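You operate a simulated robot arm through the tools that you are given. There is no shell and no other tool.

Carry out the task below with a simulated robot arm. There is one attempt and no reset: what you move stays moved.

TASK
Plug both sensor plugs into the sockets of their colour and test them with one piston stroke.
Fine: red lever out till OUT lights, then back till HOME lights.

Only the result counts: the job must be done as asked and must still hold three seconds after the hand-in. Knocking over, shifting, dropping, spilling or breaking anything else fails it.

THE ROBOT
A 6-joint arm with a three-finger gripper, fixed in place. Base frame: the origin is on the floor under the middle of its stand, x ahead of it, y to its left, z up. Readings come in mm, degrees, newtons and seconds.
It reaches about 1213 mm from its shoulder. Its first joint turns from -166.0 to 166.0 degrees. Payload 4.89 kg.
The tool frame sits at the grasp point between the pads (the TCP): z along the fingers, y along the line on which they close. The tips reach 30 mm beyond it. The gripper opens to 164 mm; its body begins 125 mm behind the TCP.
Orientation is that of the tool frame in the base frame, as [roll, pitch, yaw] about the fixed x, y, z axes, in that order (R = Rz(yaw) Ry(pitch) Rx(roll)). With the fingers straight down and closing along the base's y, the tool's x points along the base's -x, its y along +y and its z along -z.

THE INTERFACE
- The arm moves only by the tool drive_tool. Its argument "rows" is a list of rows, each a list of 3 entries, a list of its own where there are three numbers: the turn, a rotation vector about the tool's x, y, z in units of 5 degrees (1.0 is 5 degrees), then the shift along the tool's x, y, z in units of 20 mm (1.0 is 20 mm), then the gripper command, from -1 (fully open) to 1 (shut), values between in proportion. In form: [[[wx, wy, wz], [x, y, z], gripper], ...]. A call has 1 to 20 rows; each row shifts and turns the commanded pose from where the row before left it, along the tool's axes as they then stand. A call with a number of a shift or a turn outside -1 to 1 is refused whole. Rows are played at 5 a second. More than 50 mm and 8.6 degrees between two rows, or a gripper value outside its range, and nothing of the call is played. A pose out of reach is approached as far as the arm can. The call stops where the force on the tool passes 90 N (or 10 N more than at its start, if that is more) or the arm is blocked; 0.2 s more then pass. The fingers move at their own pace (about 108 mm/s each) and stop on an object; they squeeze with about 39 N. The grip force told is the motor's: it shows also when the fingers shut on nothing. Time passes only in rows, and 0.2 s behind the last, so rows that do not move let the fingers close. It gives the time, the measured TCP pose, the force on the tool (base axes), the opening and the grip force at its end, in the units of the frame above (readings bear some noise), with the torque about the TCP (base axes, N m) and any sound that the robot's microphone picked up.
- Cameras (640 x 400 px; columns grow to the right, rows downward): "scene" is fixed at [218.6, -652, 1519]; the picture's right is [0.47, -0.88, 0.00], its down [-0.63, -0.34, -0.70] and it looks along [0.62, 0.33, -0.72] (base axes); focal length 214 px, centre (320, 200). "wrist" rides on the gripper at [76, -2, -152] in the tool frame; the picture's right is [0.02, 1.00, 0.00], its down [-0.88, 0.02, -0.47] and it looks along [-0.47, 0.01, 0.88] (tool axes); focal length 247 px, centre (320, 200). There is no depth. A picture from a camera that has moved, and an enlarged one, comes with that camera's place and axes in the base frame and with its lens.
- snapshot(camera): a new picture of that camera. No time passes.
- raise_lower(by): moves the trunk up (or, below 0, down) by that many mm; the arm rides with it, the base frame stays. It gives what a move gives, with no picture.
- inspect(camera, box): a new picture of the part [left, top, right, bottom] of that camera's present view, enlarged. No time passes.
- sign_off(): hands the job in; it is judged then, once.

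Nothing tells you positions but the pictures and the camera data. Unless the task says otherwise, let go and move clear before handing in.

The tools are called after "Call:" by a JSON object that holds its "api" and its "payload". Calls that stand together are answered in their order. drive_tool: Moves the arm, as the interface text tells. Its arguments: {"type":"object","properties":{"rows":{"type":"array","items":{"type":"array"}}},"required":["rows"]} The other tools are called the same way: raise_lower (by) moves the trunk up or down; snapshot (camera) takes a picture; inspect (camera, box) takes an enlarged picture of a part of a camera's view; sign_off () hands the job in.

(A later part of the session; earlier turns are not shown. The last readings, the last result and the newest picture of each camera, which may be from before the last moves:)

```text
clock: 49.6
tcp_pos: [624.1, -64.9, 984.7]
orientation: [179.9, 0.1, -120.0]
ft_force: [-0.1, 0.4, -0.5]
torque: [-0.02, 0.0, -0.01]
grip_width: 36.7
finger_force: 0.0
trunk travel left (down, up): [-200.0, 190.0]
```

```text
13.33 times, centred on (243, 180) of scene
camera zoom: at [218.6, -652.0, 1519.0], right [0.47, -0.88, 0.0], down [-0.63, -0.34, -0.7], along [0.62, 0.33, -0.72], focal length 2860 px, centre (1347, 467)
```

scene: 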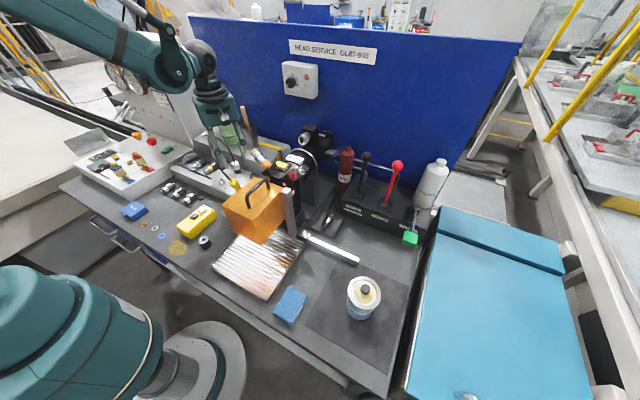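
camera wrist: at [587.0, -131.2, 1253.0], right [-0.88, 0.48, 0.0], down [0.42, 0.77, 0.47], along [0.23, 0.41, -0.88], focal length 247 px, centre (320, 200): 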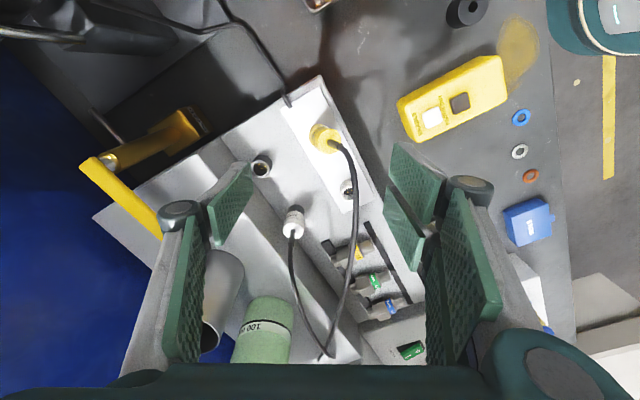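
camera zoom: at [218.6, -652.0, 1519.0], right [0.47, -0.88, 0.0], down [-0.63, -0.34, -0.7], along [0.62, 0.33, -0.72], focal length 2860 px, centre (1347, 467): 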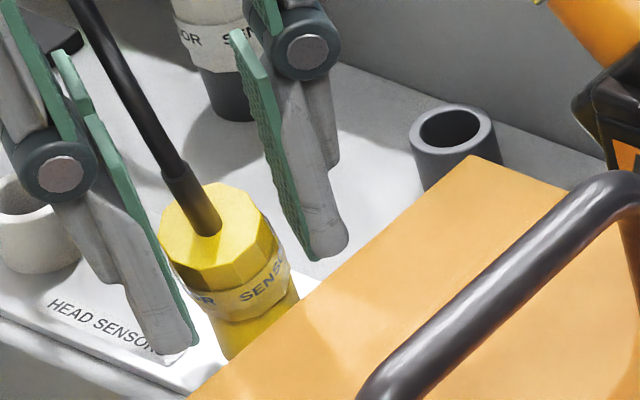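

The scene camera sees the plug well now. I continue closing to a full grip.

Call:
{"api": "drive_tool", "payload": {"rows": [[[0, 0, 0], [0, 0, 0], 0.59], [[0, 0, 0], [0, 0, 0], 0.62], [[0, 0, 0], [0, 0, 0], 0.65], [[0, 0, 0], [0, 0, 0], 0.7], [[0, 0, 0], [0, 0, 0], 1], [[0, 0, 0], [0, 0, 0], 1]]}}

Call:
{"api": "inspect", "payload": {"camera": "wrist", "box": [270, 130, 370, 210]}}

Call:
{"api": "inspect", "payload": {"camera": "scene", "box": [228, 168, 258, 192]}}

```text
clock: 51.0
tcp_pos: [624.3, -66.1, 984.9]
orientation: [179.9, 0.0, -120.1]
ft_force: [1.5, -2.0, 0.4]
torque: [-0.1, 0.0, -0.01]
grip_width: 27.1
finger_force: 38.7
trunk travel left (down, up): [-200.0, 190.0]
```

```text
5.00 times, centred on (320, 170) of wrist
camera zoom: at [587.9, -131.7, 1138.1], right [-0.88, 0.48, 0.0], down [0.42, 0.77, 0.47], along [0.23, 0.41, -0.88], focal length 1235 px, centre (320, 350)
```

zoom: 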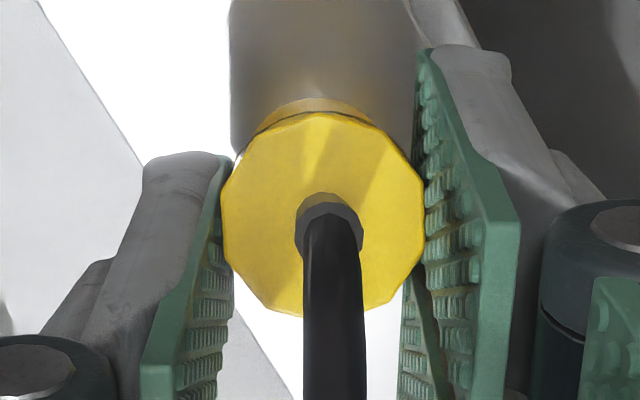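

```text
16.00 times, centred on (243, 180) of scene
camera zoom: at [218.6, -652.0, 1519.0], right [0.47, -0.88, 0.0], down [-0.63, -0.34, -0.7], along [0.62, 0.33, -0.72], focal length 3432 px, centre (1552, 520)
```

zoom: 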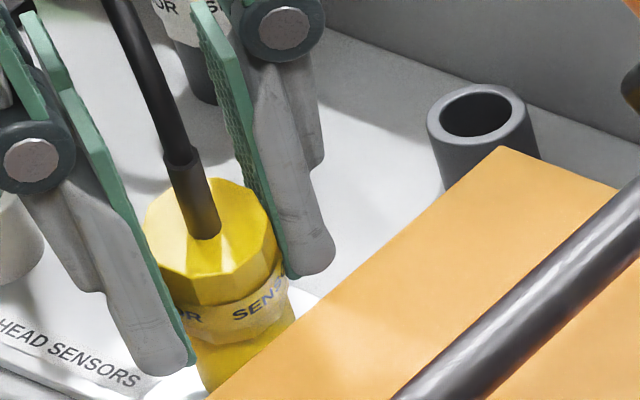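

Gripped, but the lean is now about 19° toward the camera side (tool +X). I rotate the gripper about the hole (tool y, with compensating shift) to bring the plug upright, in two halves.

Call:
{"api": "drive_tool", "payload": {"rows": [[[0, 0.95, 0], [-0.174, 0, 0.007], 1], [[0, 0.95, 0], [-0.174, 0, 0.007], 1], [[0, 0, 0], [0, 0, 0], 1]]}}

Call:
{"api": "inspect", "payload": {"camera": "wrist", "box": [270, 140, 370, 220]}}

Call:
{"api": "inspect", "payload": {"camera": "scene", "box": [228, 168, 258, 192]}}

```text
clock: 51.8
tcp_pos: [628.0, -59.2, 984.8]
orientation: [-180.0, -9.6, -120.1]
ft_force: [-0.6, -10.2, 3.0]
torque: [-0.49, 0.03, 0.02]
grip_width: 27.1
finger_force: 38.7
trunk travel left (down, up): [-200.0, 190.0]
```

```text
5.00 times, centred on (320, 180) of wrist
camera zoom: at [605.0, -102.2, 1147.5], right [-0.88, 0.48, 0.0], down [0.46, 0.83, 0.32], along [0.15, 0.28, -0.95], focal length 1235 px, centre (320, 300)
```

zoom: 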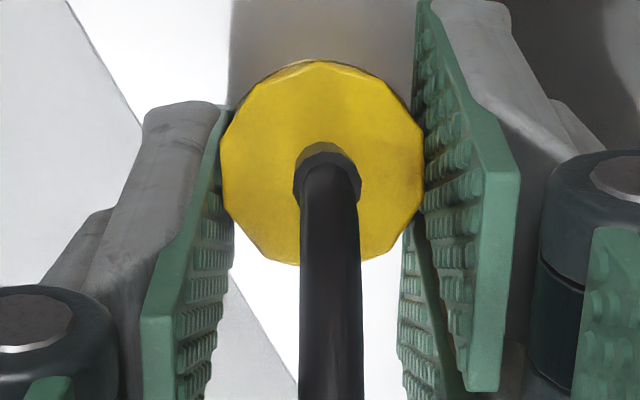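

```text
16.00 times, centred on (243, 180) of scene
camera zoom: at [218.6, -652.0, 1519.0], right [0.47, -0.88, 0.0], down [-0.63, -0.34, -0.7], along [0.62, 0.33, -0.72], focal length 3432 px, centre (1552, 520)
```

zoom: 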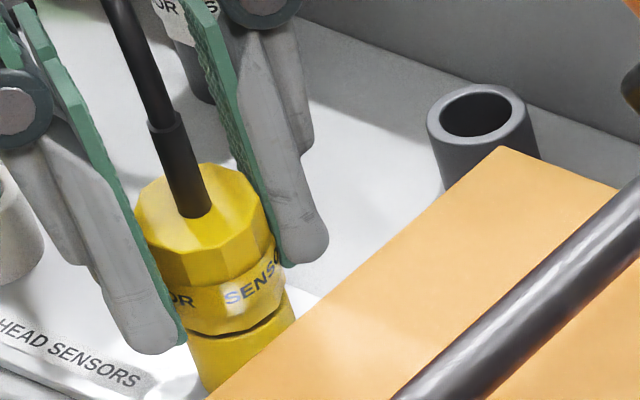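

It's coming upright nicely and the scene camera shows only a thin gap at the rim. I do the second half with a slightly smaller shift to relieve the 10 N side load.

Call:
{"api": "drive_tool", "payload": {"rows": [[[0, 0.9, 0], [-0.125, 0, 0.007], 1], [[0, 0.9, 0], [-0.125, 0, 0.007], 1], [[0, 0, 0], [0, 0, 0], 1]]}}

Call:
{"api": "inspect", "payload": {"camera": "wrist", "box": [270, 150, 370, 230]}}

Call:
{"api": "inspect", "payload": {"camera": "scene", "box": [228, 168, 258, 192]}}

```text
clock: 52.6
tcp_pos: [630.1, -52.9, 981.0]
orientation: [-179.9, -18.4, -120.0]
ft_force: [6.7, 0.1, 2.2]
torque: [-0.05, -0.24, 0.1]
grip_width: 27.2
finger_force: 39.1
trunk travel left (down, up): [-200.0, 190.0]
```

```text
5.00 times, centred on (320, 190) of wrist
camera zoom: at [619.9, -74.3, 1151.5], right [-0.88, 0.48, 0.01], down [0.48, 0.86, 0.17], along [0.08, 0.15, -0.99], focal length 1235 px, centre (320, 250)
```

zoom: 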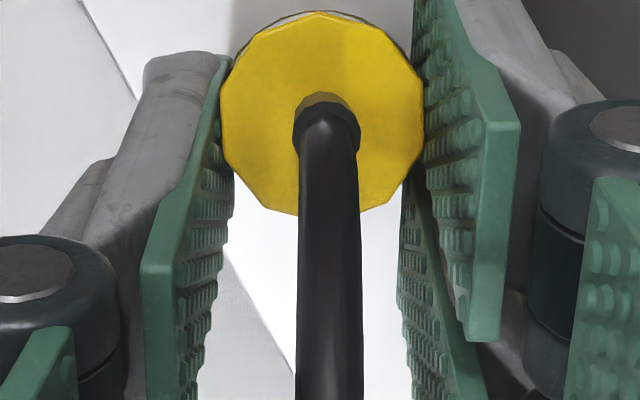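

```text
16.00 times, centred on (243, 180) of scene
camera zoom: at [218.6, -652.0, 1519.0], right [0.47, -0.88, 0.0], down [-0.63, -0.34, -0.7], along [0.62, 0.33, -0.72], focal length 3432 px, centre (1552, 520)
```

zoom: 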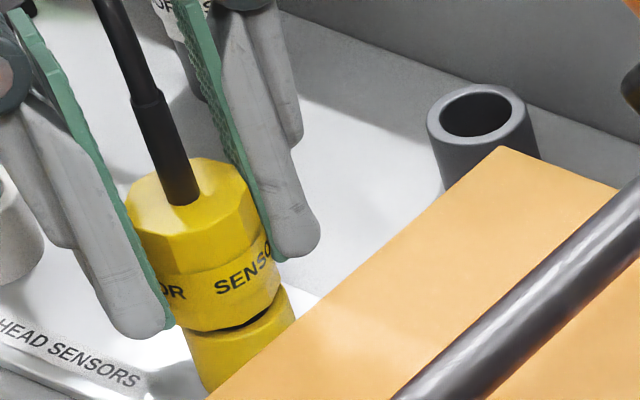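

The plug is upright now (±1°), about 2 mm above its seat. I shift +0.5 mm x, −0.5 mm y to centre it and push down in small steps.

Call:
{"api": "drive_tool", "payload": {"rows": [[[0, 0, 0], [0.0087, -0.034, 0.003], 1], [[0, 0, 0], [-0.0158, 0, 0.0475], 1], [[0, 0, 0], [-0.0158, 0, 0.0475], 1], [[0, 0, 0], [0, 0, 0], 1]]}}

Call:
{"api": "inspect", "payload": {"camera": "scene", "box": [228, 168, 258, 192]}}

Call:
{"api": "inspect", "payload": {"camera": "wrist", "box": [270, 150, 370, 230]}}

```text
clock: 53.6
tcp_pos: [629.2, -54.4, 979.8]
orientation: [-180.0, -18.5, -120.0]
ft_force: [6.8, -0.1, 5.2]
torque: [-0.06, -0.21, 0.06]
grip_width: 26.9
finger_force: 39.4
trunk travel left (down, up): [-200.0, 190.0]
```

```text
16.00 times, centred on (243, 180) of scene
camera zoom: at [218.6, -652.0, 1519.0], right [0.47, -0.88, 0.0], down [-0.63, -0.34, -0.7], along [0.62, 0.33, -0.72], focal length 3432 px, centre (1552, 520)
```

zoom: 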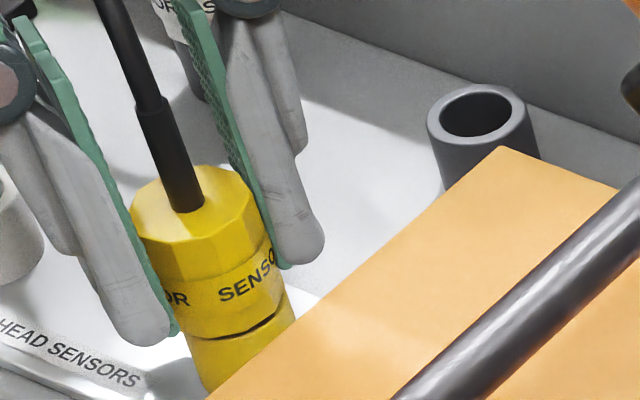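

```text
5.00 times, centred on (320, 190) of wrist
camera zoom: at [619.8, -75.0, 1149.5], right [-0.88, 0.48, 0.01], down [0.48, 0.86, 0.17], along [0.08, 0.15, -0.99], focal length 1235 px, centre (320, 250)
```

zoom: 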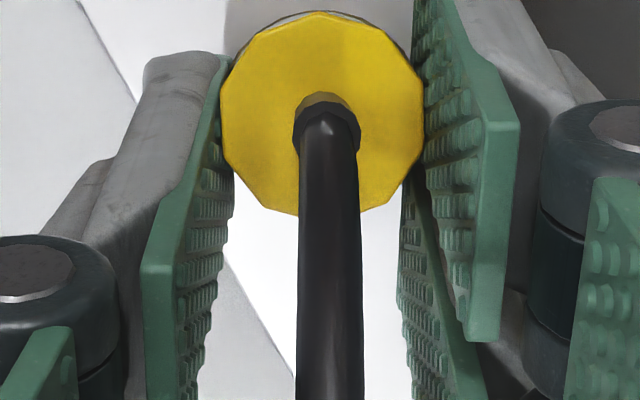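

Going in easily (5 N). I keep pushing, easing +0.3 mm in x.

Call:
{"api": "drive_tool", "payload": {"rows": [[[0, 0, 0], [-0.023, -0.013, 0.045], 1], [[0, 0, 0], [-0.0158, 0, 0.0475], 1], [[0, 0, 0], [0, 0, 0], 1]]}}

Call:
{"api": "inspect", "payload": {"camera": "scene", "box": [228, 168, 258, 192]}}

```text
clock: 54.4
tcp_pos: [631.0, -53.4, 978.6]
orientation: [179.9, -18.5, -120.0]
ft_force: [17.1, 1.0, 4.3]
torque: [-0.04, -0.35, 0.38]
grip_width: 26.9
finger_force: 38.8
trunk travel left (down, up): [-200.0, 190.0]
```

```text
16.00 times, centred on (243, 180) of scene
camera zoom: at [218.6, -652.0, 1519.0], right [0.47, -0.88, 0.0], down [-0.63, -0.34, -0.7], along [0.62, 0.33, -0.72], focal length 3432 px, centre (1552, 520)
```

zoom: 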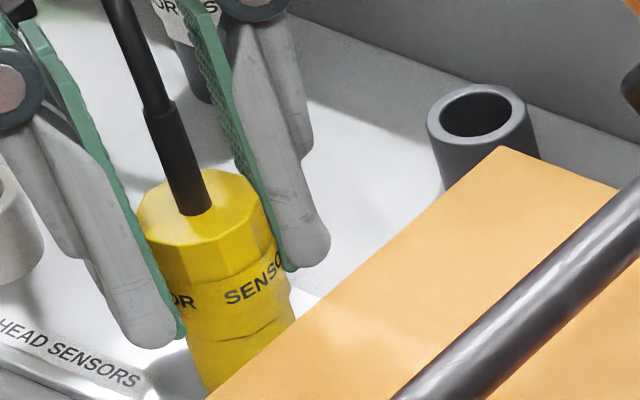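

The seam to the rim has almost closed. I push a little more to find the hard stop.

Call:
{"api": "drive_tool", "payload": {"rows": [[[0, 0, 0], [-0.0158, 0, 0.0475], 1], [[0, 0, 0], [-0.0158, 0, 0.0475], 1], [[0, 0, 0], [0, 0, 0], 1]]}}

Call:
{"api": "inspect", "payload": {"camera": "scene", "box": [228, 168, 258, 192]}}

Call:
{"api": "inspect", "payload": {"camera": "wrist", "box": [270, 150, 370, 230]}}

```text
clock: 55.2
tcp_pos: [630.8, -54.7, 975.7]
orientation: [-179.9, -18.6, -120.0]
ft_force: [31.3, 6.2, 51.5]
torque: [-0.62, -0.52, 0.55]
grip_width: 27.0
finger_force: 39.2
trunk travel left (down, up): [-200.0, 190.0]
```

```text
16.00 times, centred on (243, 180) of scene
camera zoom: at [218.6, -652.0, 1519.0], right [0.47, -0.88, 0.0], down [-0.63, -0.34, -0.7], along [0.62, 0.33, -0.72], focal length 3432 px, centre (1552, 520)
```

zoom: 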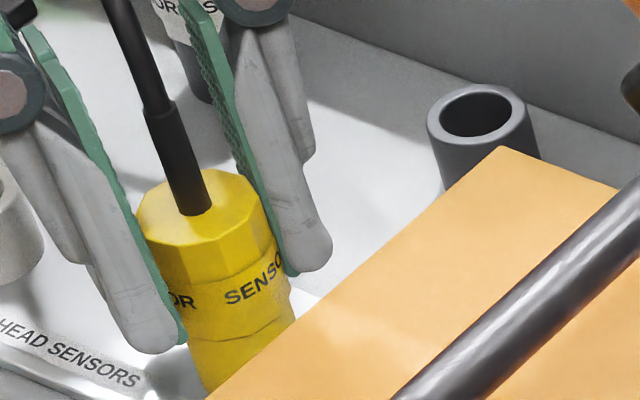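

```text
5.00 times, centred on (320, 190) of wrist
camera zoom: at [620.8, -75.1, 1146.2], right [-0.88, 0.48, 0.01], down [0.48, 0.86, 0.17], along [0.08, 0.15, -0.99], focal length 1235 px, centre (320, 250)
```

zoom: 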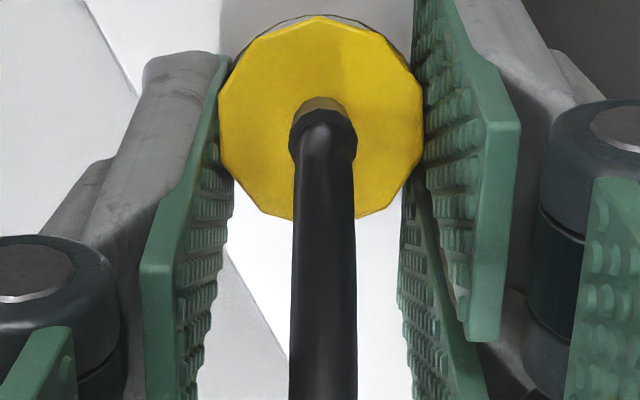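

The picture did not change while the force rose to 51 N, so the plug is at its hard stop. I relax the load before releasing.

Call:
{"api": "drive_tool", "payload": {"rows": [[[0, 0, 0], [0.018, 0, -0.055], 1], [[0, 0, 0], [0.013, 0, -0.038], 1], [[0, 0, 0], [0, 0, 0], 1]]}}

Call:
{"api": "inspect", "payload": {"camera": "scene", "box": [228, 168, 258, 192]}}

```text
clock: 56.0
tcp_pos: [630.2, -55.1, 977.5]
orientation: [180.0, -18.5, -120.0]
ft_force: [18.9, 0.2, -3.9]
torque: [0.13, -0.91, 0.23]
grip_width: 27.1
finger_force: 39.0
trunk travel left (down, up): [-200.0, 190.0]
```

```text
16.00 times, centred on (243, 180) of scene
camera zoom: at [218.6, -652.0, 1519.0], right [0.47, -0.88, 0.0], down [-0.63, -0.34, -0.7], along [0.62, 0.33, -0.72], focal length 3432 px, centre (1552, 520)
```

zoom: 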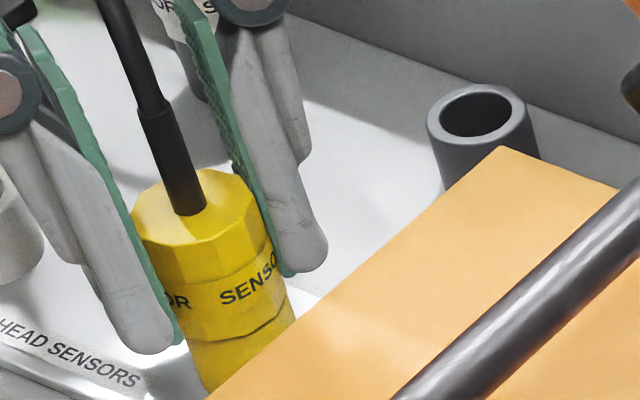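

Call:
{"api": "drive_tool", "payload": {"rows": [[[0, 0, 0], [-0.0142, -0.026, -0.005], 1], [[0, 0, 0], [0, 0, 0], 1]]}}

Call:
{"api": "inspect", "payload": {"camera": "scene", "box": [228, 168, 258, 192]}}

```text
clock: 56.6
tcp_pos: [629.7, -55.8, 978.7]
orientation: [-180.0, -18.5, -120.1]
ft_force: [0.3, 2.6, 3.4]
torque: [0.04, 0.01, 0.01]
grip_width: 26.8
finger_force: 39.5
trunk travel left (down, up): [-200.0, 190.0]
```

```text
16.00 times, centred on (243, 180) of scene
camera zoom: at [218.6, -652.0, 1519.0], right [0.47, -0.88, 0.0], down [-0.63, -0.34, -0.7], along [0.62, 0.33, -0.72], focal length 3432 px, centre (1552, 520)
```

zoom: 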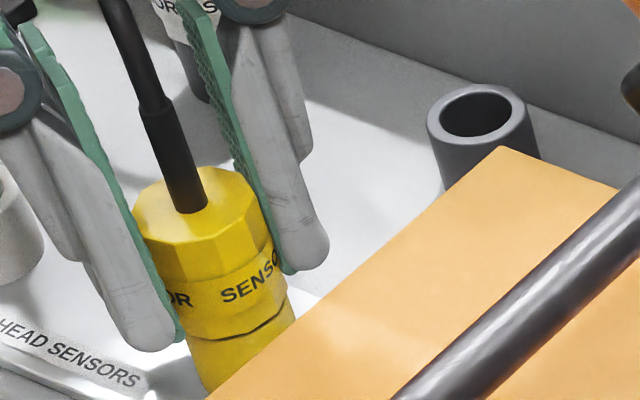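

Side loads are gone but the seam opened a hair. I press down 1.5 mm again with this better lateral position.

Call:
{"api": "drive_tool", "payload": {"rows": [[[0, 0, 0], [-0.012, 0, 0.036], 1], [[0, 0, 0], [-0.012, 0, 0.036], 1], [[0, 0, 0], [-0.008, 0, 0.024], 1], [[0, 0, 0], [0, 0, 0], 1]]}}

Call:
{"api": "inspect", "payload": {"camera": "scene", "box": [228, 168, 258, 192]}}

```text
clock: 57.6
tcp_pos: [631.2, -55.5, 977.9]
orientation: [180.0, -18.5, -120.1]
ft_force: [0.3, 0.7, 3.2]
torque: [-0.07, 0.07, 0.0]
grip_width: 26.9
finger_force: 38.8
trunk travel left (down, up): [-200.0, 190.0]
```

```text
16.00 times, centred on (243, 180) of scene
camera zoom: at [218.6, -652.0, 1519.0], right [0.47, -0.88, 0.0], down [-0.63, -0.34, -0.7], along [0.62, 0.33, -0.72], focal length 3432 px, centre (1552, 520)
```

zoom: 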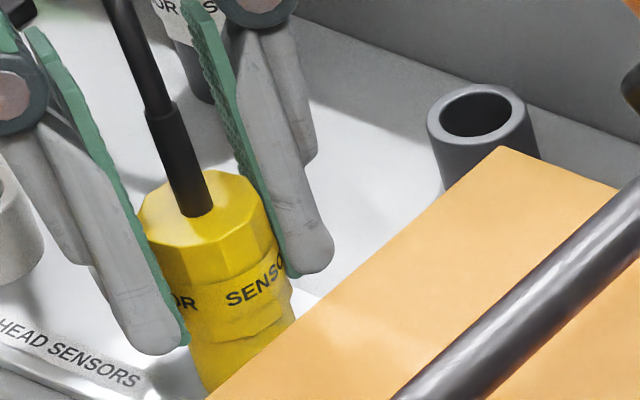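

Very low forces now. One more millimetre to make sure it sits on the stop.

Call:
{"api": "drive_tool", "payload": {"rows": [[[0, 0, 0], [-0.012, 0, 0.036], 1], [[0, 0, 0], [-0.012, 0, 0.036], 1], [[0, 0, 0], [0, 0, 0], 1]]}}

Call:
{"api": "inspect", "payload": {"camera": "scene", "box": [228, 168, 258, 192]}}

```text
clock: 58.4
tcp_pos: [631.5, -55.4, 976.1]
orientation: [-179.9, -18.4, -120.1]
ft_force: [6.1, -2.7, 37.3]
torque: [-0.45, 0.14, 0.12]
grip_width: 26.9
finger_force: 38.7
trunk travel left (down, up): [-200.0, 190.0]
```

```text
16.00 times, centred on (243, 180) of scene
camera zoom: at [218.6, -652.0, 1519.0], right [0.47, -0.88, 0.0], down [-0.63, -0.34, -0.7], along [0.62, 0.33, -0.72], focal length 3432 px, centre (1552, 520)
```

zoom: 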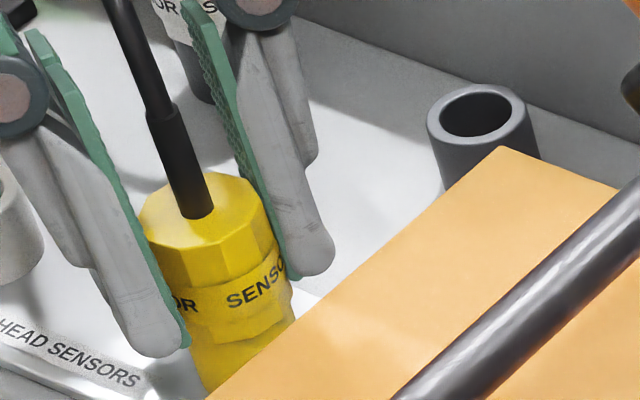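

Call:
{"api": "drive_tool", "payload": {"rows": [[[0, 0, 0], [-0.01, 0, 0.03], 1], [[0, 0, 0], [-0.01, 0, 0.03], 1], [[0, 0, 0], [0, 0, 0], 1]]}}

Call:
{"api": "inspect", "payload": {"camera": "scene", "box": [228, 168, 258, 192]}}

Call:
{"api": "inspect", "payload": {"camera": "wrist", "box": [270, 150, 370, 230]}}

```text
clock: 59.2
tcp_pos: [630.0, -55.8, 973.1]
orientation: [-179.9, -18.5, -120.1]
ft_force: [10.2, -13.8, 52.8]
torque: [-1.02, 0.06, 0.26]
grip_width: 27.1
finger_force: 39.0
trunk travel left (down, up): [-200.0, 190.0]
```

```text
16.00 times, centred on (243, 180) of scene
camera zoom: at [218.6, -652.0, 1519.0], right [0.47, -0.88, 0.0], down [-0.63, -0.34, -0.7], along [0.62, 0.33, -0.72], focal length 3432 px, centre (1552, 520)
```

zoom: 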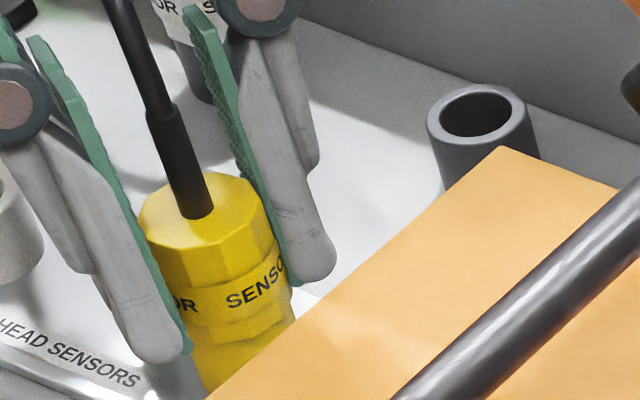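

```text
5.00 times, centred on (320, 190) of wrist
camera zoom: at [620.4, -76.0, 1143.6], right [-0.88, 0.48, 0.01], down [0.48, 0.86, 0.17], along [0.08, 0.15, -0.99], focal length 1235 px, centre (320, 250)
```

zoom: 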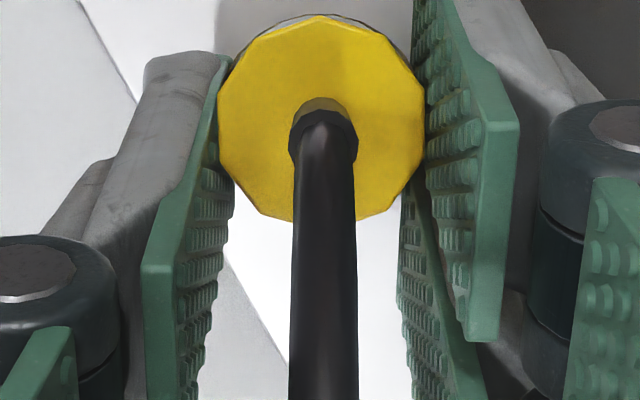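

The plug no longer moves while the fingers slip on it at 53 N — fully seated. I open now while still pressing down, so it is not pulled up.

Call:
{"api": "drive_tool", "payload": {"rows": [[[0, 0, 0], [0, 0, 0], 0.4], [[0, 0, 0], [0, 0, 0], 0.1], [[0, 0, 0], [0, 0, 0], 0.1]]}}

Call:
{"api": "inspect", "payload": {"camera": "scene", "box": [228, 168, 258, 192]}}

Call:
{"api": "inspect", "payload": {"camera": "wrist", "box": [270, 150, 370, 230]}}

```text
clock: 60.0
tcp_pos: [631.3, -53.5, 972.2]
orientation: [180.0, -18.5, -119.9]
ft_force: [-0.7, 0.0, 0.0]
torque: [-0.01, -0.03, 0.03]
grip_width: 73.7
finger_force: 0.1
trunk travel left (down, up): [-200.0, 190.0]
```

```text
16.00 times, centred on (243, 180) of scene
camera zoom: at [218.6, -652.0, 1519.0], right [0.47, -0.88, 0.0], down [-0.63, -0.34, -0.7], along [0.62, 0.33, -0.72], focal length 3432 px, centre (1552, 520)
```

zoom: 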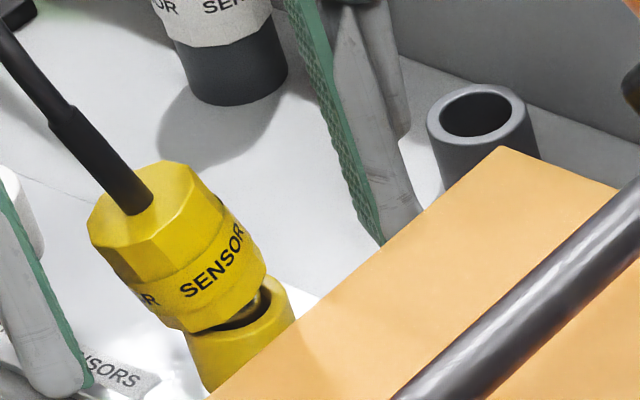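

```text
5.00 times, centred on (320, 190) of wrist
camera zoom: at [621.2, -75.3, 1142.5], right [-0.88, 0.48, 0.01], down [0.48, 0.86, 0.17], along [0.08, 0.15, -0.99], focal length 1235 px, centre (320, 250)
```

zoom: 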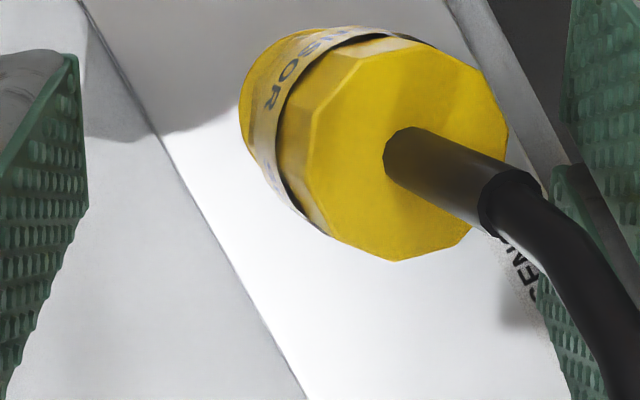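

It tips out again on release, so something else is needed. I'll look closely at the exposed nose and the socket for a key or orientation feature.

Call:
{"api": "inspect", "payload": {"camera": "scene", "box": [232, 178, 252, 193]}}

Call:
{"api": "inspect", "payload": {"camera": "wrist", "box": [290, 150, 350, 190]}}

Call:
{"api": "snapshot", "payload": {"camera": "wrist"}}

Call:
{"api": "inspect", "payload": {"camera": "scene", "box": [180, 100, 290, 195]}}

```text
16.00 times, centred on (242, 186) of scene
camera zoom: at [218.6, -652.0, 1519.0], right [0.47, -0.88, 0.0], down [-0.63, -0.34, -0.7], along [0.62, 0.33, -0.72], focal length 3432 px, centre (1568, 432)
```

zoom: 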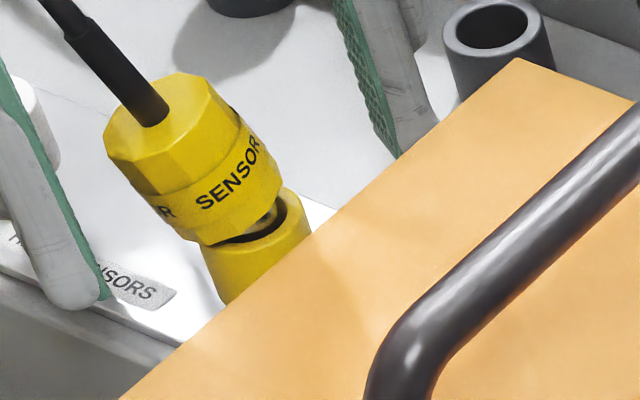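

```text
10.00 times, centred on (320, 170) of wrist
camera zoom: at [621.2, -75.3, 1142.5], right [-0.88, 0.48, 0.01], down [0.48, 0.86, 0.17], along [0.08, 0.15, -0.99], focal length 2470 px, centre (320, 500)
```

zoom: 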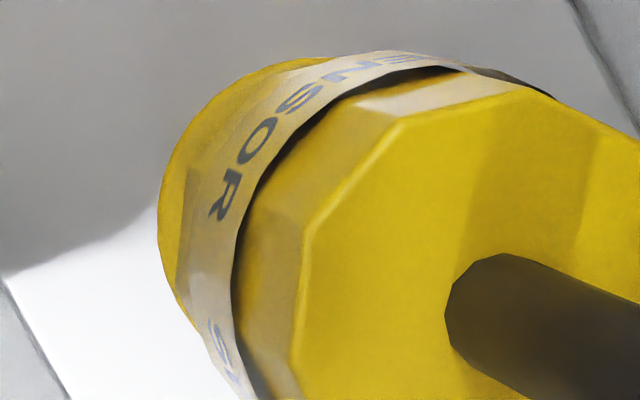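

```text
taken
camera wrist: at [621.2, -75.3, 1142.5], right [-0.88, 0.48, 0.01], down [0.48, 0.86, 0.17], along [0.08, 0.15, -0.99], focal length 247 px, centre (320, 200)
```

wrist: 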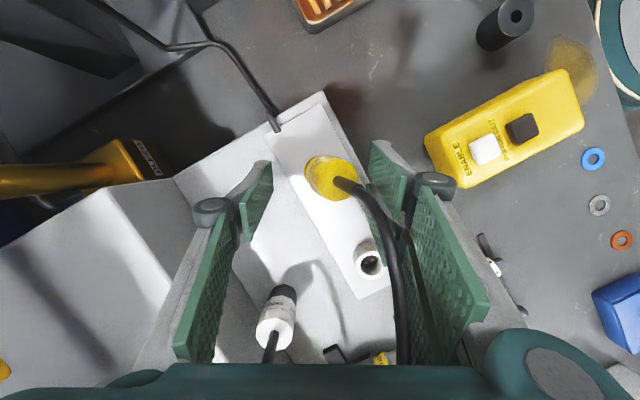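

```text
4.21 times, centred on (235, 148) of scene
camera zoom: at [218.6, -652.0, 1519.0], right [0.47, -0.88, 0.0], down [-0.63, -0.34, -0.7], along [0.62, 0.33, -0.72], focal length 903 px, centre (678, 421)
```

zoom: 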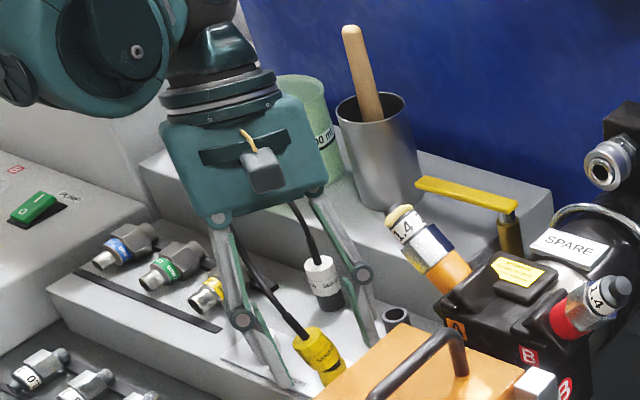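

The nose is slimmer than the hole, and my geometry says the plug sat about 3 mm off-centre in −y and turned about 15° from its parked orientation — so its inner contacts were probably resting on the pins. I'll regrip, centre it better and undo the twist. First regrip here, 3 mm higher.

Call:
{"api": "drive_tool", "payload": {"rows": [[[0, 0, 0], [0.047, 0, -0.142], 0.1], [[0, 0, 0], [0, 0, 0], 0.3], [[0, 0, 0], [0, 0, 0], 0.45], [[0, 0, 0], [0, 0, 0], 0.55], [[0, 0, 0], [0, 0, 0], 0.6], [[0, 0, 0], [0, 0, 0], 0.64], [[0, 0, 0], [0, 0, 0], 0.7], [[0, 0, 0], [0, 0, 0], 1], [[0, 0, 0], [0, 0, 0], 1]]}}

Call:
{"api": "inspect", "payload": {"camera": "scene", "box": [228, 168, 258, 192]}}

Call:
{"api": "inspect", "payload": {"camera": "wrist", "box": [270, 150, 370, 230]}}

```text
clock: 62.0
tcp_pos: [632.6, -53.5, 977.2]
orientation: [180.0, -18.5, -120.0]
ft_force: [-1.3, 1.0, 0.0]
torque: [0.05, 0.03, -0.02]
grip_width: 26.6
finger_force: 39.7
trunk travel left (down, up): [-200.0, 190.0]
```

```text
16.00 times, centred on (243, 180) of scene
camera zoom: at [218.6, -652.0, 1519.0], right [0.47, -0.88, 0.0], down [-0.63, -0.34, -0.7], along [0.62, 0.33, -0.72], focal length 3432 px, centre (1552, 520)
```

zoom: 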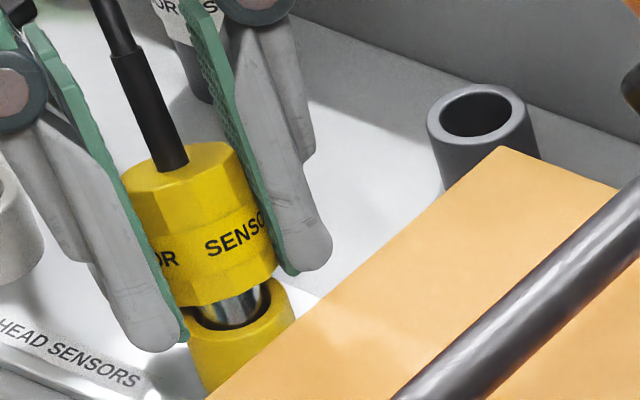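

```text
5.00 times, centred on (320, 190) of wrist
camera zoom: at [621.5, -75.1, 1146.1], right [-0.88, 0.48, 0.01], down [0.48, 0.86, 0.17], along [0.08, 0.15, -0.99], focal length 1235 px, centre (320, 250)
```

zoom: 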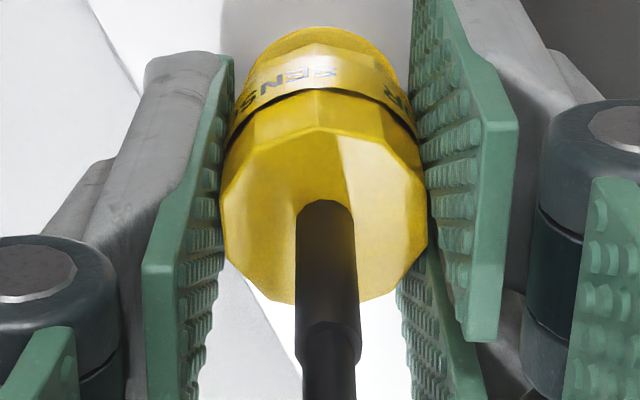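

Now I can see the nose clearly: a silver cylinder about 17 mm wide and at least 10 mm long, and the plug is now in line with the tilted gripper. I lift it out and bring the gripper back to vertical, which should make the plug upright in a straight grip.

Call:
{"api": "drive_tool", "payload": {"rows": [[[0, 0, 0], [0.158, 0, -0.475], 1], [[0, 0, 0], [0.158, 0, -0.475], 1], [[0, 0, 0], [0.158, 0, -0.475], 1], [[0, -0.925, 0], [0, 0, 0], 1], [[0, -0.925, 0], [0, 0, 0], 1], [[0, -0.925, 0], [0, 0, 0], 1], [[0, -0.925, 0], [0, 0, 0], 1], [[0, 0, 0], [0, 0, 0], 1]]}}

Call:
{"api": "inspect", "payload": {"camera": "scene", "box": [226, 160, 260, 192]}}

Call:
{"api": "inspect", "payload": {"camera": "wrist", "box": [270, 120, 370, 220]}}

```text
clock: 63.8
tcp_pos: [629.8, -55.4, 1007.2]
orientation: [-179.9, -0.1, -120.0]
ft_force: [-0.6, 0.0, 0.0]
torque: [-0.02, 0.01, -0.01]
grip_width: 26.5
finger_force: 38.6
trunk travel left (down, up): [-200.0, 190.0]
```

```text
12.50 times, centred on (243, 176) of scene
camera zoom: at [218.6, -652.0, 1519.0], right [0.47, -0.88, 0.0], down [-0.63, -0.34, -0.7], along [0.62, 0.33, -0.72], focal length 2681 px, centre (1282, 500)
```

zoom: 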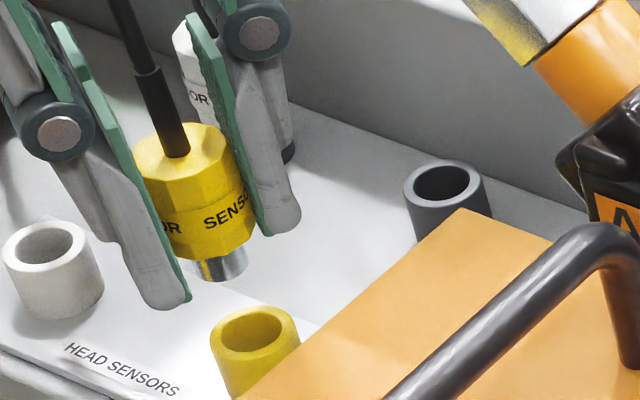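

```text
4.00 times, centred on (320, 170) of wrist
camera zoom: at [594.1, -121.4, 1160.2], right [-0.88, 0.48, 0.0], down [0.42, 0.77, 0.47], along [0.23, 0.41, -0.88], focal length 988 px, centre (320, 320)
```

zoom: 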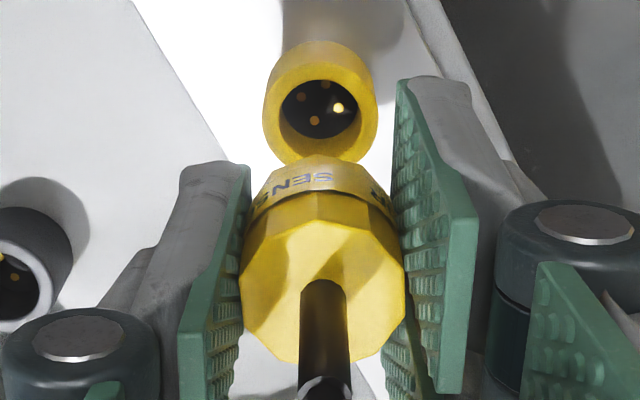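

Now the plug is held upright in a vertical gripper, centred, with a clear view of nose and socket. Letter positions show it is turned +14° from its parked orientation; I turn it back by 14° and move it over the socket.

Call:
{"api": "drive_tool", "payload": {"rows": [[[0, 0, 0.93], [0, 0, 0], 1], [[0, 0, 0.93], [0, 0, 0], 1], [[0, 0, 0.93], [0, 0, 0], 1], [[0, 0, 0], [0.339, -0.0735, 0], 1], [[0, 0, 0], [0.339, -0.0735, 0], 1], [[0, 0, 0], [0, 0, 0], 1]]}}

Call:
{"api": "inspect", "payload": {"camera": "scene", "box": [228, 164, 258, 190]}}

Call:
{"api": "inspect", "payload": {"camera": "wrist", "box": [270, 130, 370, 210]}}

Call:
{"api": "inspect", "payload": {"camera": "wrist", "box": [290, 180, 350, 240]}}

```text
clock: 65.2
tcp_pos: [623.0, -66.5, 1006.3]
orientation: [180.0, -0.1, -133.9]
ft_force: [-1.0, 0.3, -1.1]
torque: [0.01, 0.03, -0.02]
grip_width: 26.6
finger_force: 38.7
trunk travel left (down, up): [-200.0, 190.0]
```

```text
15.38 times, centred on (243, 177) of scene
camera zoom: at [218.6, -652.0, 1519.0], right [0.47, -0.88, 0.0], down [-0.63, -0.34, -0.7], along [0.62, 0.33, -0.72], focal length 3300 px, centre (1505, 554)
```

zoom: 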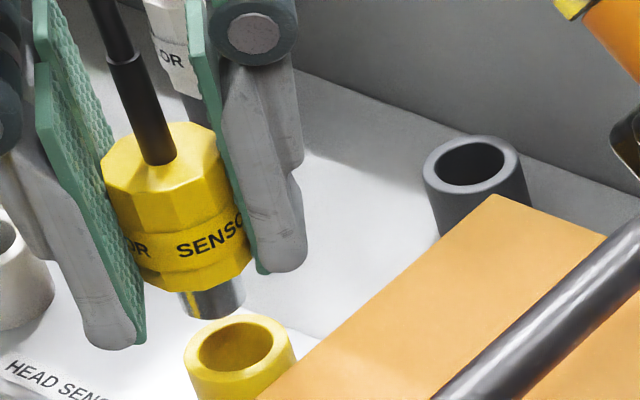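

```text
5.00 times, centred on (320, 170) of wrist
camera zoom: at [572.1, -122.0, 1159.4], right [-0.73, 0.68, 0.0], down [0.6, 0.65, 0.47], along [0.32, 0.35, -0.88], focal length 1235 px, centre (320, 350)
```

zoom: 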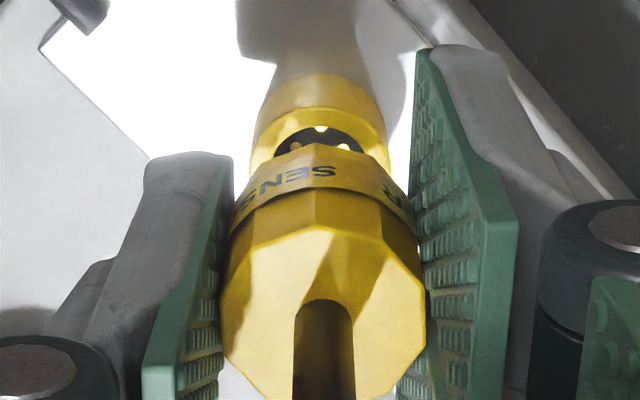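

```text
6.67 times, centred on (320, 210) of wrist
camera zoom: at [572.1, -122.0, 1159.4], right [-0.73, 0.68, 0.0], down [0.6, 0.65, 0.47], along [0.32, 0.35, -0.88], focal length 1646 px, centre (320, 133)
```

zoom: 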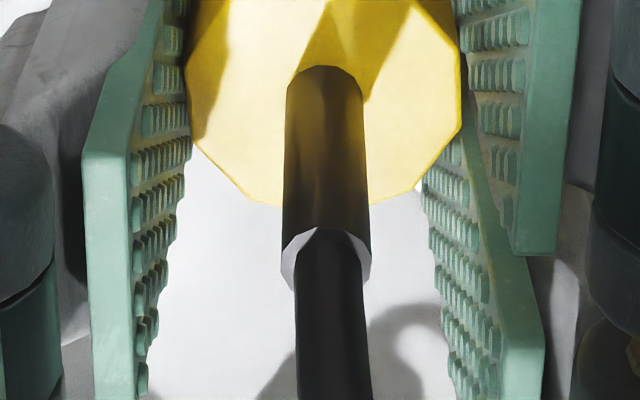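

The plug is upright (within 0.5°) and its turn now matches the parked orientation within ~3°. I'll measure the lateral offset precisely with larger zooms before inserting.

Call:
{"api": "inspect", "payload": {"camera": "scene", "box": [228, 174, 258, 192]}}

Call:
{"api": "inspect", "payload": {"camera": "wrist", "box": [300, 140, 340, 170]}}

Call:
{"api": "inspect", "payload": {"camera": "wrist", "box": [300, 185, 340, 215]}}

```text
16.00 times, centred on (243, 183) of scene
camera zoom: at [218.6, -652.0, 1519.0], right [0.47, -0.88, 0.0], down [-0.63, -0.34, -0.7], along [0.62, 0.33, -0.72], focal length 3432 px, centre (1552, 472)
```

zoom: 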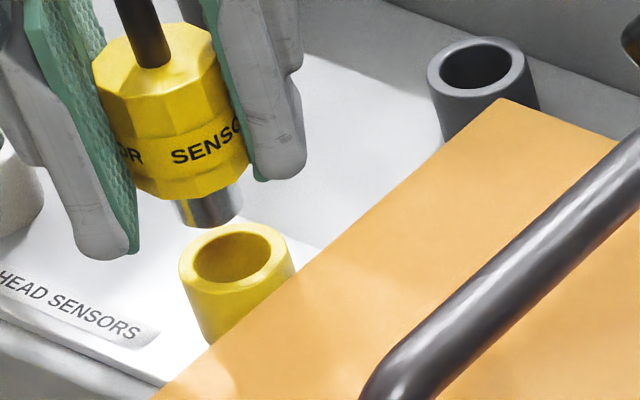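

```text
13.33 times, centred on (320, 155) of wrist
camera zoom: at [572.1, -122.0, 1159.4], right [-0.73, 0.68, 0.0], down [0.6, 0.65, 0.47], along [0.32, 0.35, -0.88], focal length 3293 px, centre (320, 800)
```

zoom: 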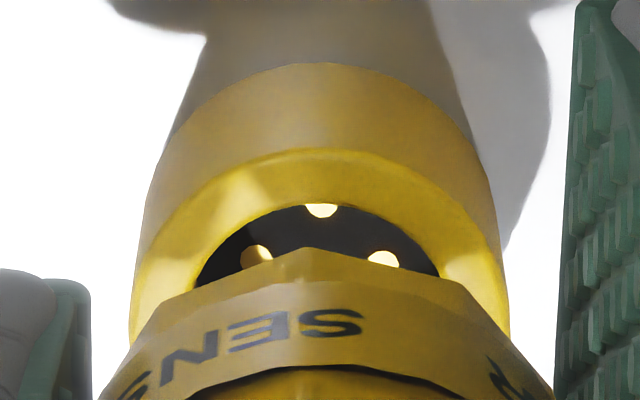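

```text
13.33 times, centred on (320, 200) of wrist
camera zoom: at [572.1, -122.0, 1159.4], right [-0.73, 0.68, 0.0], down [0.6, 0.65, 0.47], along [0.32, 0.35, -0.88], focal length 3293 px, centre (320, 200)
```

zoom: 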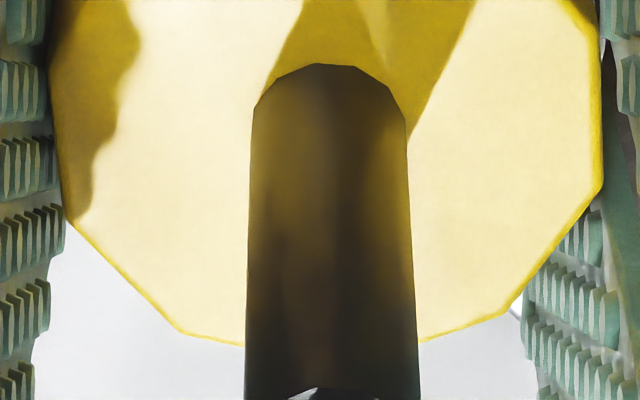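

Measured offset is about (−1.5, −0.8) mm; the hole mouth has ~1.9 mm play but the pins inside need finer alignment. I correct and descend until the nose is just above the rim, then re-measure.

Call:
{"api": "drive_tool", "payload": {"rows": [[[0, 0, 0], [-0.077, -0.03, 0], 1], [[0, 0, 0], [0, 0, 0.3], 1], [[0, 0, 0], [0, 0, 0.3], 1], [[0, 0, 0], [0, 0, 0], 1]]}}

Call:
{"api": "inspect", "payload": {"camera": "scene", "box": [228, 174, 258, 192]}}

Call:
{"api": "inspect", "payload": {"camera": "wrist", "box": [300, 140, 340, 170]}}

Call:
{"api": "inspect", "payload": {"camera": "wrist", "box": [300, 185, 340, 215]}}

```text
clock: 66.2
tcp_pos: [626.2, -66.7, 995.7]
orientation: [-179.9, 0.0, -133.9]
ft_force: [0.4, -0.1, 0.4]
torque: [0.01, -0.01, -0.01]
grip_width: 26.8
finger_force: 38.9
trunk travel left (down, up): [-200.0, 190.0]
```

```text
16.00 times, centred on (243, 183) of scene
camera zoom: at [218.6, -652.0, 1519.0], right [0.47, -0.88, 0.0], down [-0.63, -0.34, -0.7], along [0.62, 0.33, -0.72], focal length 3432 px, centre (1552, 472)
```

zoom: 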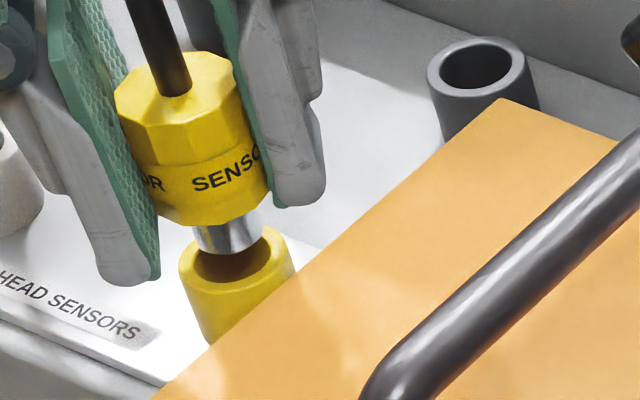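

```text
13.33 times, centred on (320, 155) of wrist
camera zoom: at [574.8, -122.0, 1148.8], right [-0.73, 0.68, 0.0], down [0.6, 0.65, 0.47], along [0.32, 0.35, -0.88], focal length 3293 px, centre (320, 800)
```

zoom: 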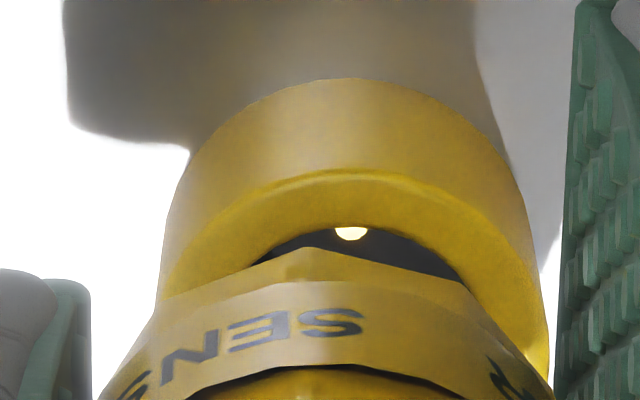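

```text
13.33 times, centred on (320, 200) of wrist
camera zoom: at [574.8, -122.0, 1148.8], right [-0.73, 0.68, 0.0], down [0.6, 0.65, 0.47], along [0.32, 0.35, -0.88], focal length 3293 px, centre (320, 200)
```

zoom: 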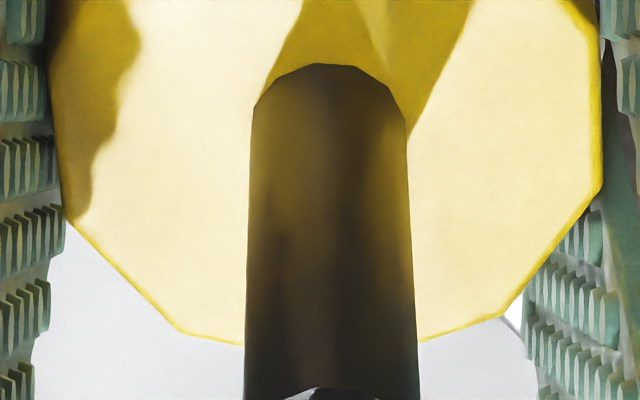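

Call:
{"api": "drive_tool", "payload": {"rows": [[[0, 0, 0], [0.006, 0.071, 0], 1], [[0, 0, 0], [0, 0, 0.25], 1], [[0, 0, 0], [0, 0, 0], 1]]}}

Call:
{"api": "inspect", "payload": {"camera": "scene", "box": [228, 174, 258, 192]}}

Call:
{"api": "inspect", "payload": {"camera": "wrist", "box": [300, 140, 340, 170]}}

```text
clock: 67.0
tcp_pos: [624.6, -65.8, 990.0]
orientation: [-180.0, 0.1, -134.0]
ft_force: [0.1, 0.1, -0.2]
torque: [-0.02, -0.04, -0.02]
grip_width: 26.8
finger_force: 39.3
trunk travel left (down, up): [-200.0, 190.0]
```

```text
16.00 times, centred on (243, 183) of scene
camera zoom: at [218.6, -652.0, 1519.0], right [0.47, -0.88, 0.0], down [-0.63, -0.34, -0.7], along [0.62, 0.33, -0.72], focal length 3432 px, centre (1552, 472)
```

zoom: 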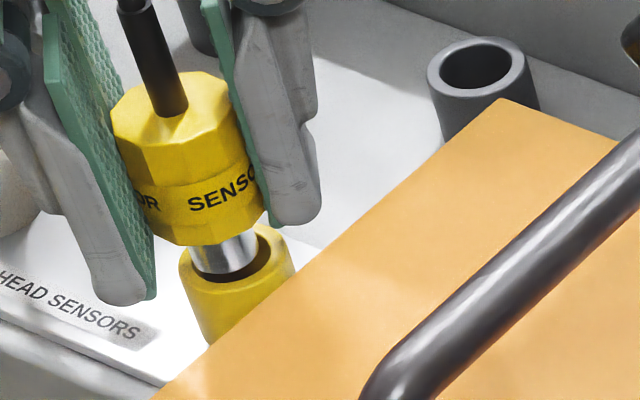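

```text
13.33 times, centred on (320, 155) of wrist
camera zoom: at [572.6, -120.8, 1143.7], right [-0.73, 0.68, 0.0], down [0.6, 0.65, 0.47], along [0.32, 0.35, -0.88], focal length 3293 px, centre (320, 800)
```

zoom: 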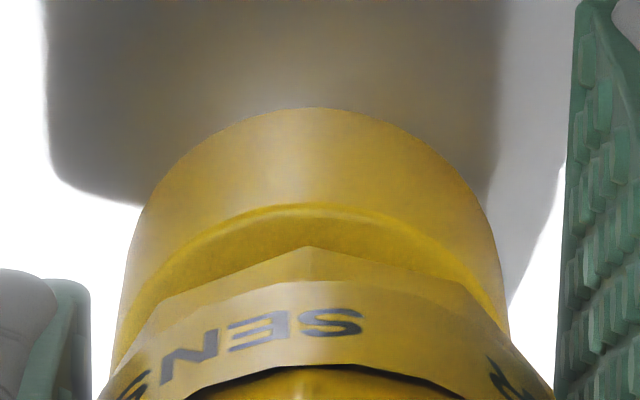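

Call:
{"api": "drive_tool", "payload": {"rows": [[[0, 0, 0], [-0.017, -0.022, 0], 1], [[0, 0, 0], [0, 0, 0.18], 1], [[0, 0, 0], [0, 0, 0.17], 1], [[0, 0, 0], [0, 0, 0], 1]]}}

Call:
{"api": "inspect", "payload": {"camera": "scene", "box": [228, 174, 258, 192]}}

Call:
{"api": "inspect", "payload": {"camera": "wrist", "box": [300, 140, 340, 170]}}

```text
clock: 68.0
tcp_pos: [624.1, -64.7, 984.2]
orientation: [-180.0, 0.0, -133.9]
ft_force: [7.5, 5.8, -2.9]
torque: [0.27, -0.33, 0.0]
grip_width: 27.0
finger_force: 39.1
trunk travel left (down, up): [-200.0, 190.0]
```

```text
16.00 times, centred on (243, 183) of scene
camera zoom: at [218.6, -652.0, 1519.0], right [0.47, -0.88, 0.0], down [-0.63, -0.34, -0.7], along [0.62, 0.33, -0.72], focal length 3432 px, centre (1552, 472)
```

zoom: 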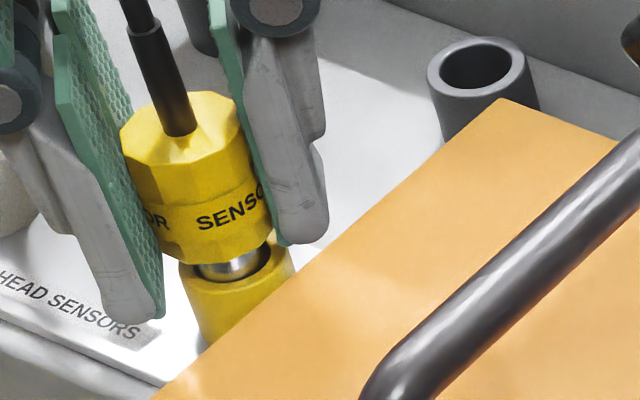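

```text
13.33 times, centred on (320, 155) of wrist
camera zoom: at [573.5, -120.2, 1136.7], right [-0.73, 0.68, 0.0], down [0.6, 0.65, 0.47], along [0.32, 0.35, -0.88], focal length 3293 px, centre (320, 800)
```

zoom: 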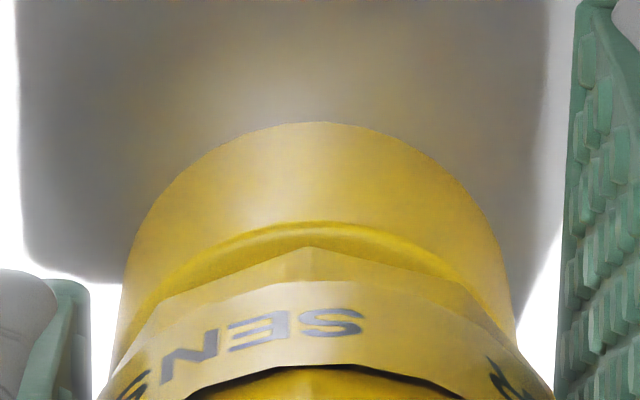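

The side force (7.5, 5.8 N) and a corrected depth estimate agree: the plug must go about (+1.3, +0.6) mm. I apply that and check the force.

Call:
{"api": "drive_tool", "payload": {"rows": [[[0, 0, 0], [-0.055, -0.02, 0], 1], [[0, 0, 0], [0, 0, 0], 1]]}}

Call:
{"api": "inspect", "payload": {"camera": "scene", "box": [228, 174, 258, 192]}}

Call:
{"api": "inspect", "payload": {"camera": "wrist", "box": [300, 140, 340, 170]}}

```text
clock: 68.6
tcp_pos: [625.3, -64.5, 984.5]
orientation: [180.0, -0.1, -134.1]
ft_force: [-0.9, -0.1, -1.0]
torque: [0.0, 0.01, -0.03]
grip_width: 26.8
finger_force: 38.5
trunk travel left (down, up): [-200.0, 190.0]
```

```text
16.00 times, centred on (243, 183) of scene
camera zoom: at [218.6, -652.0, 1519.0], right [0.47, -0.88, 0.0], down [-0.63, -0.34, -0.7], along [0.62, 0.33, -0.72], focal length 3432 px, centre (1552, 472)
```

zoom: 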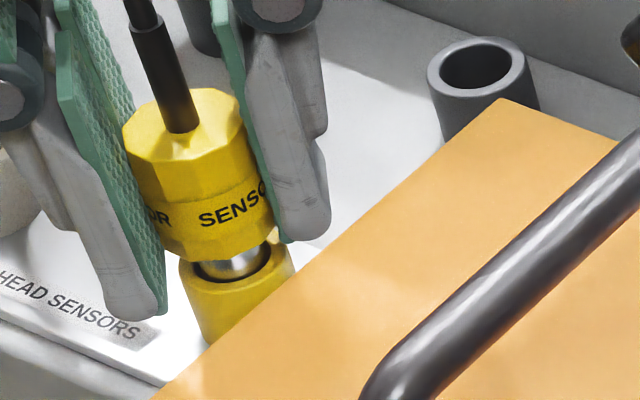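

```text
13.33 times, centred on (320, 155) of wrist
camera zoom: at [574.3, -120.3, 1137.3], right [-0.73, 0.68, 0.0], down [0.6, 0.65, 0.47], along [0.32, 0.35, -0.88], focal length 3293 px, centre (320, 800)
```

zoom: 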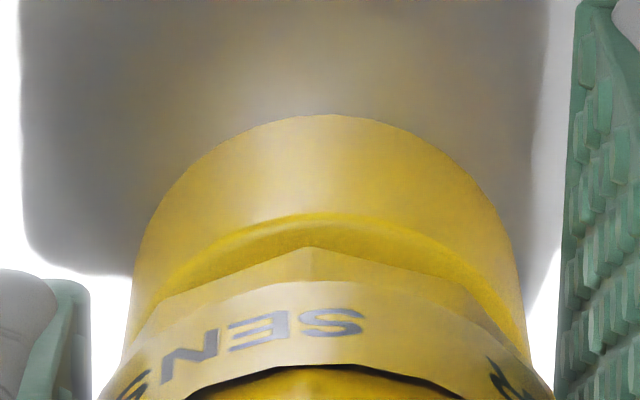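

Free now. I lower 2 mm more and feel for the hole walls along the tool's x and y axes to centre the nose accurately.

Call:
{"api": "drive_tool", "payload": {"rows": [[[0, 0, 0], [0, 0, 0.1], 1], [[0, 0, 0], [-0.075, 0, 0], 1], [[0, 0, 0], [0, 0, 0], 1]]}}

Call:
{"api": "drive_tool", "payload": {"rows": [[[0, 0, 0], [-0.04, 0, 0], 1], [[0, 0, 0], [0, 0, 0], 1]]}}

Call:
{"api": "drive_tool", "payload": {"rows": [[[0, 0, 0], [-0.04, 0, 0], 1], [[0, 0, 0], [0, 0, 0], 1]]}}

```text
clock: 69.4
tcp_pos: [627.6, -63.1, 981.7]
orientation: [-180.0, 0.0, -134.1]
ft_force: [0.3, 0.1, 0.1]
torque: [-0.01, 0.03, 0.0]
grip_width: 26.9
finger_force: 39.6
trunk travel left (down, up): [-200.0, 190.0]
```

```text
clock: 70.0
tcp_pos: [627.5, -63.0, 980.9]
orientation: [180.0, 0.0, -134.0]
ft_force: [-5.9, -8.2, 1.1]
torque: [-0.22, 0.22, -0.01]
grip_width: 26.6
finger_force: 39.3
trunk travel left (down, up): [-200.0, 190.0]
```

```text
clock: 70.6
tcp_pos: [626.9, -63.1, 982.1]
orientation: [180.0, 0.0, -134.0]
ft_force: [-15.9, -13.4, 2.1]
torque: [-0.43, 0.58, -0.01]
grip_width: 26.8
finger_force: 38.9
trunk travel left (down, up): [-200.0, 190.0]
```

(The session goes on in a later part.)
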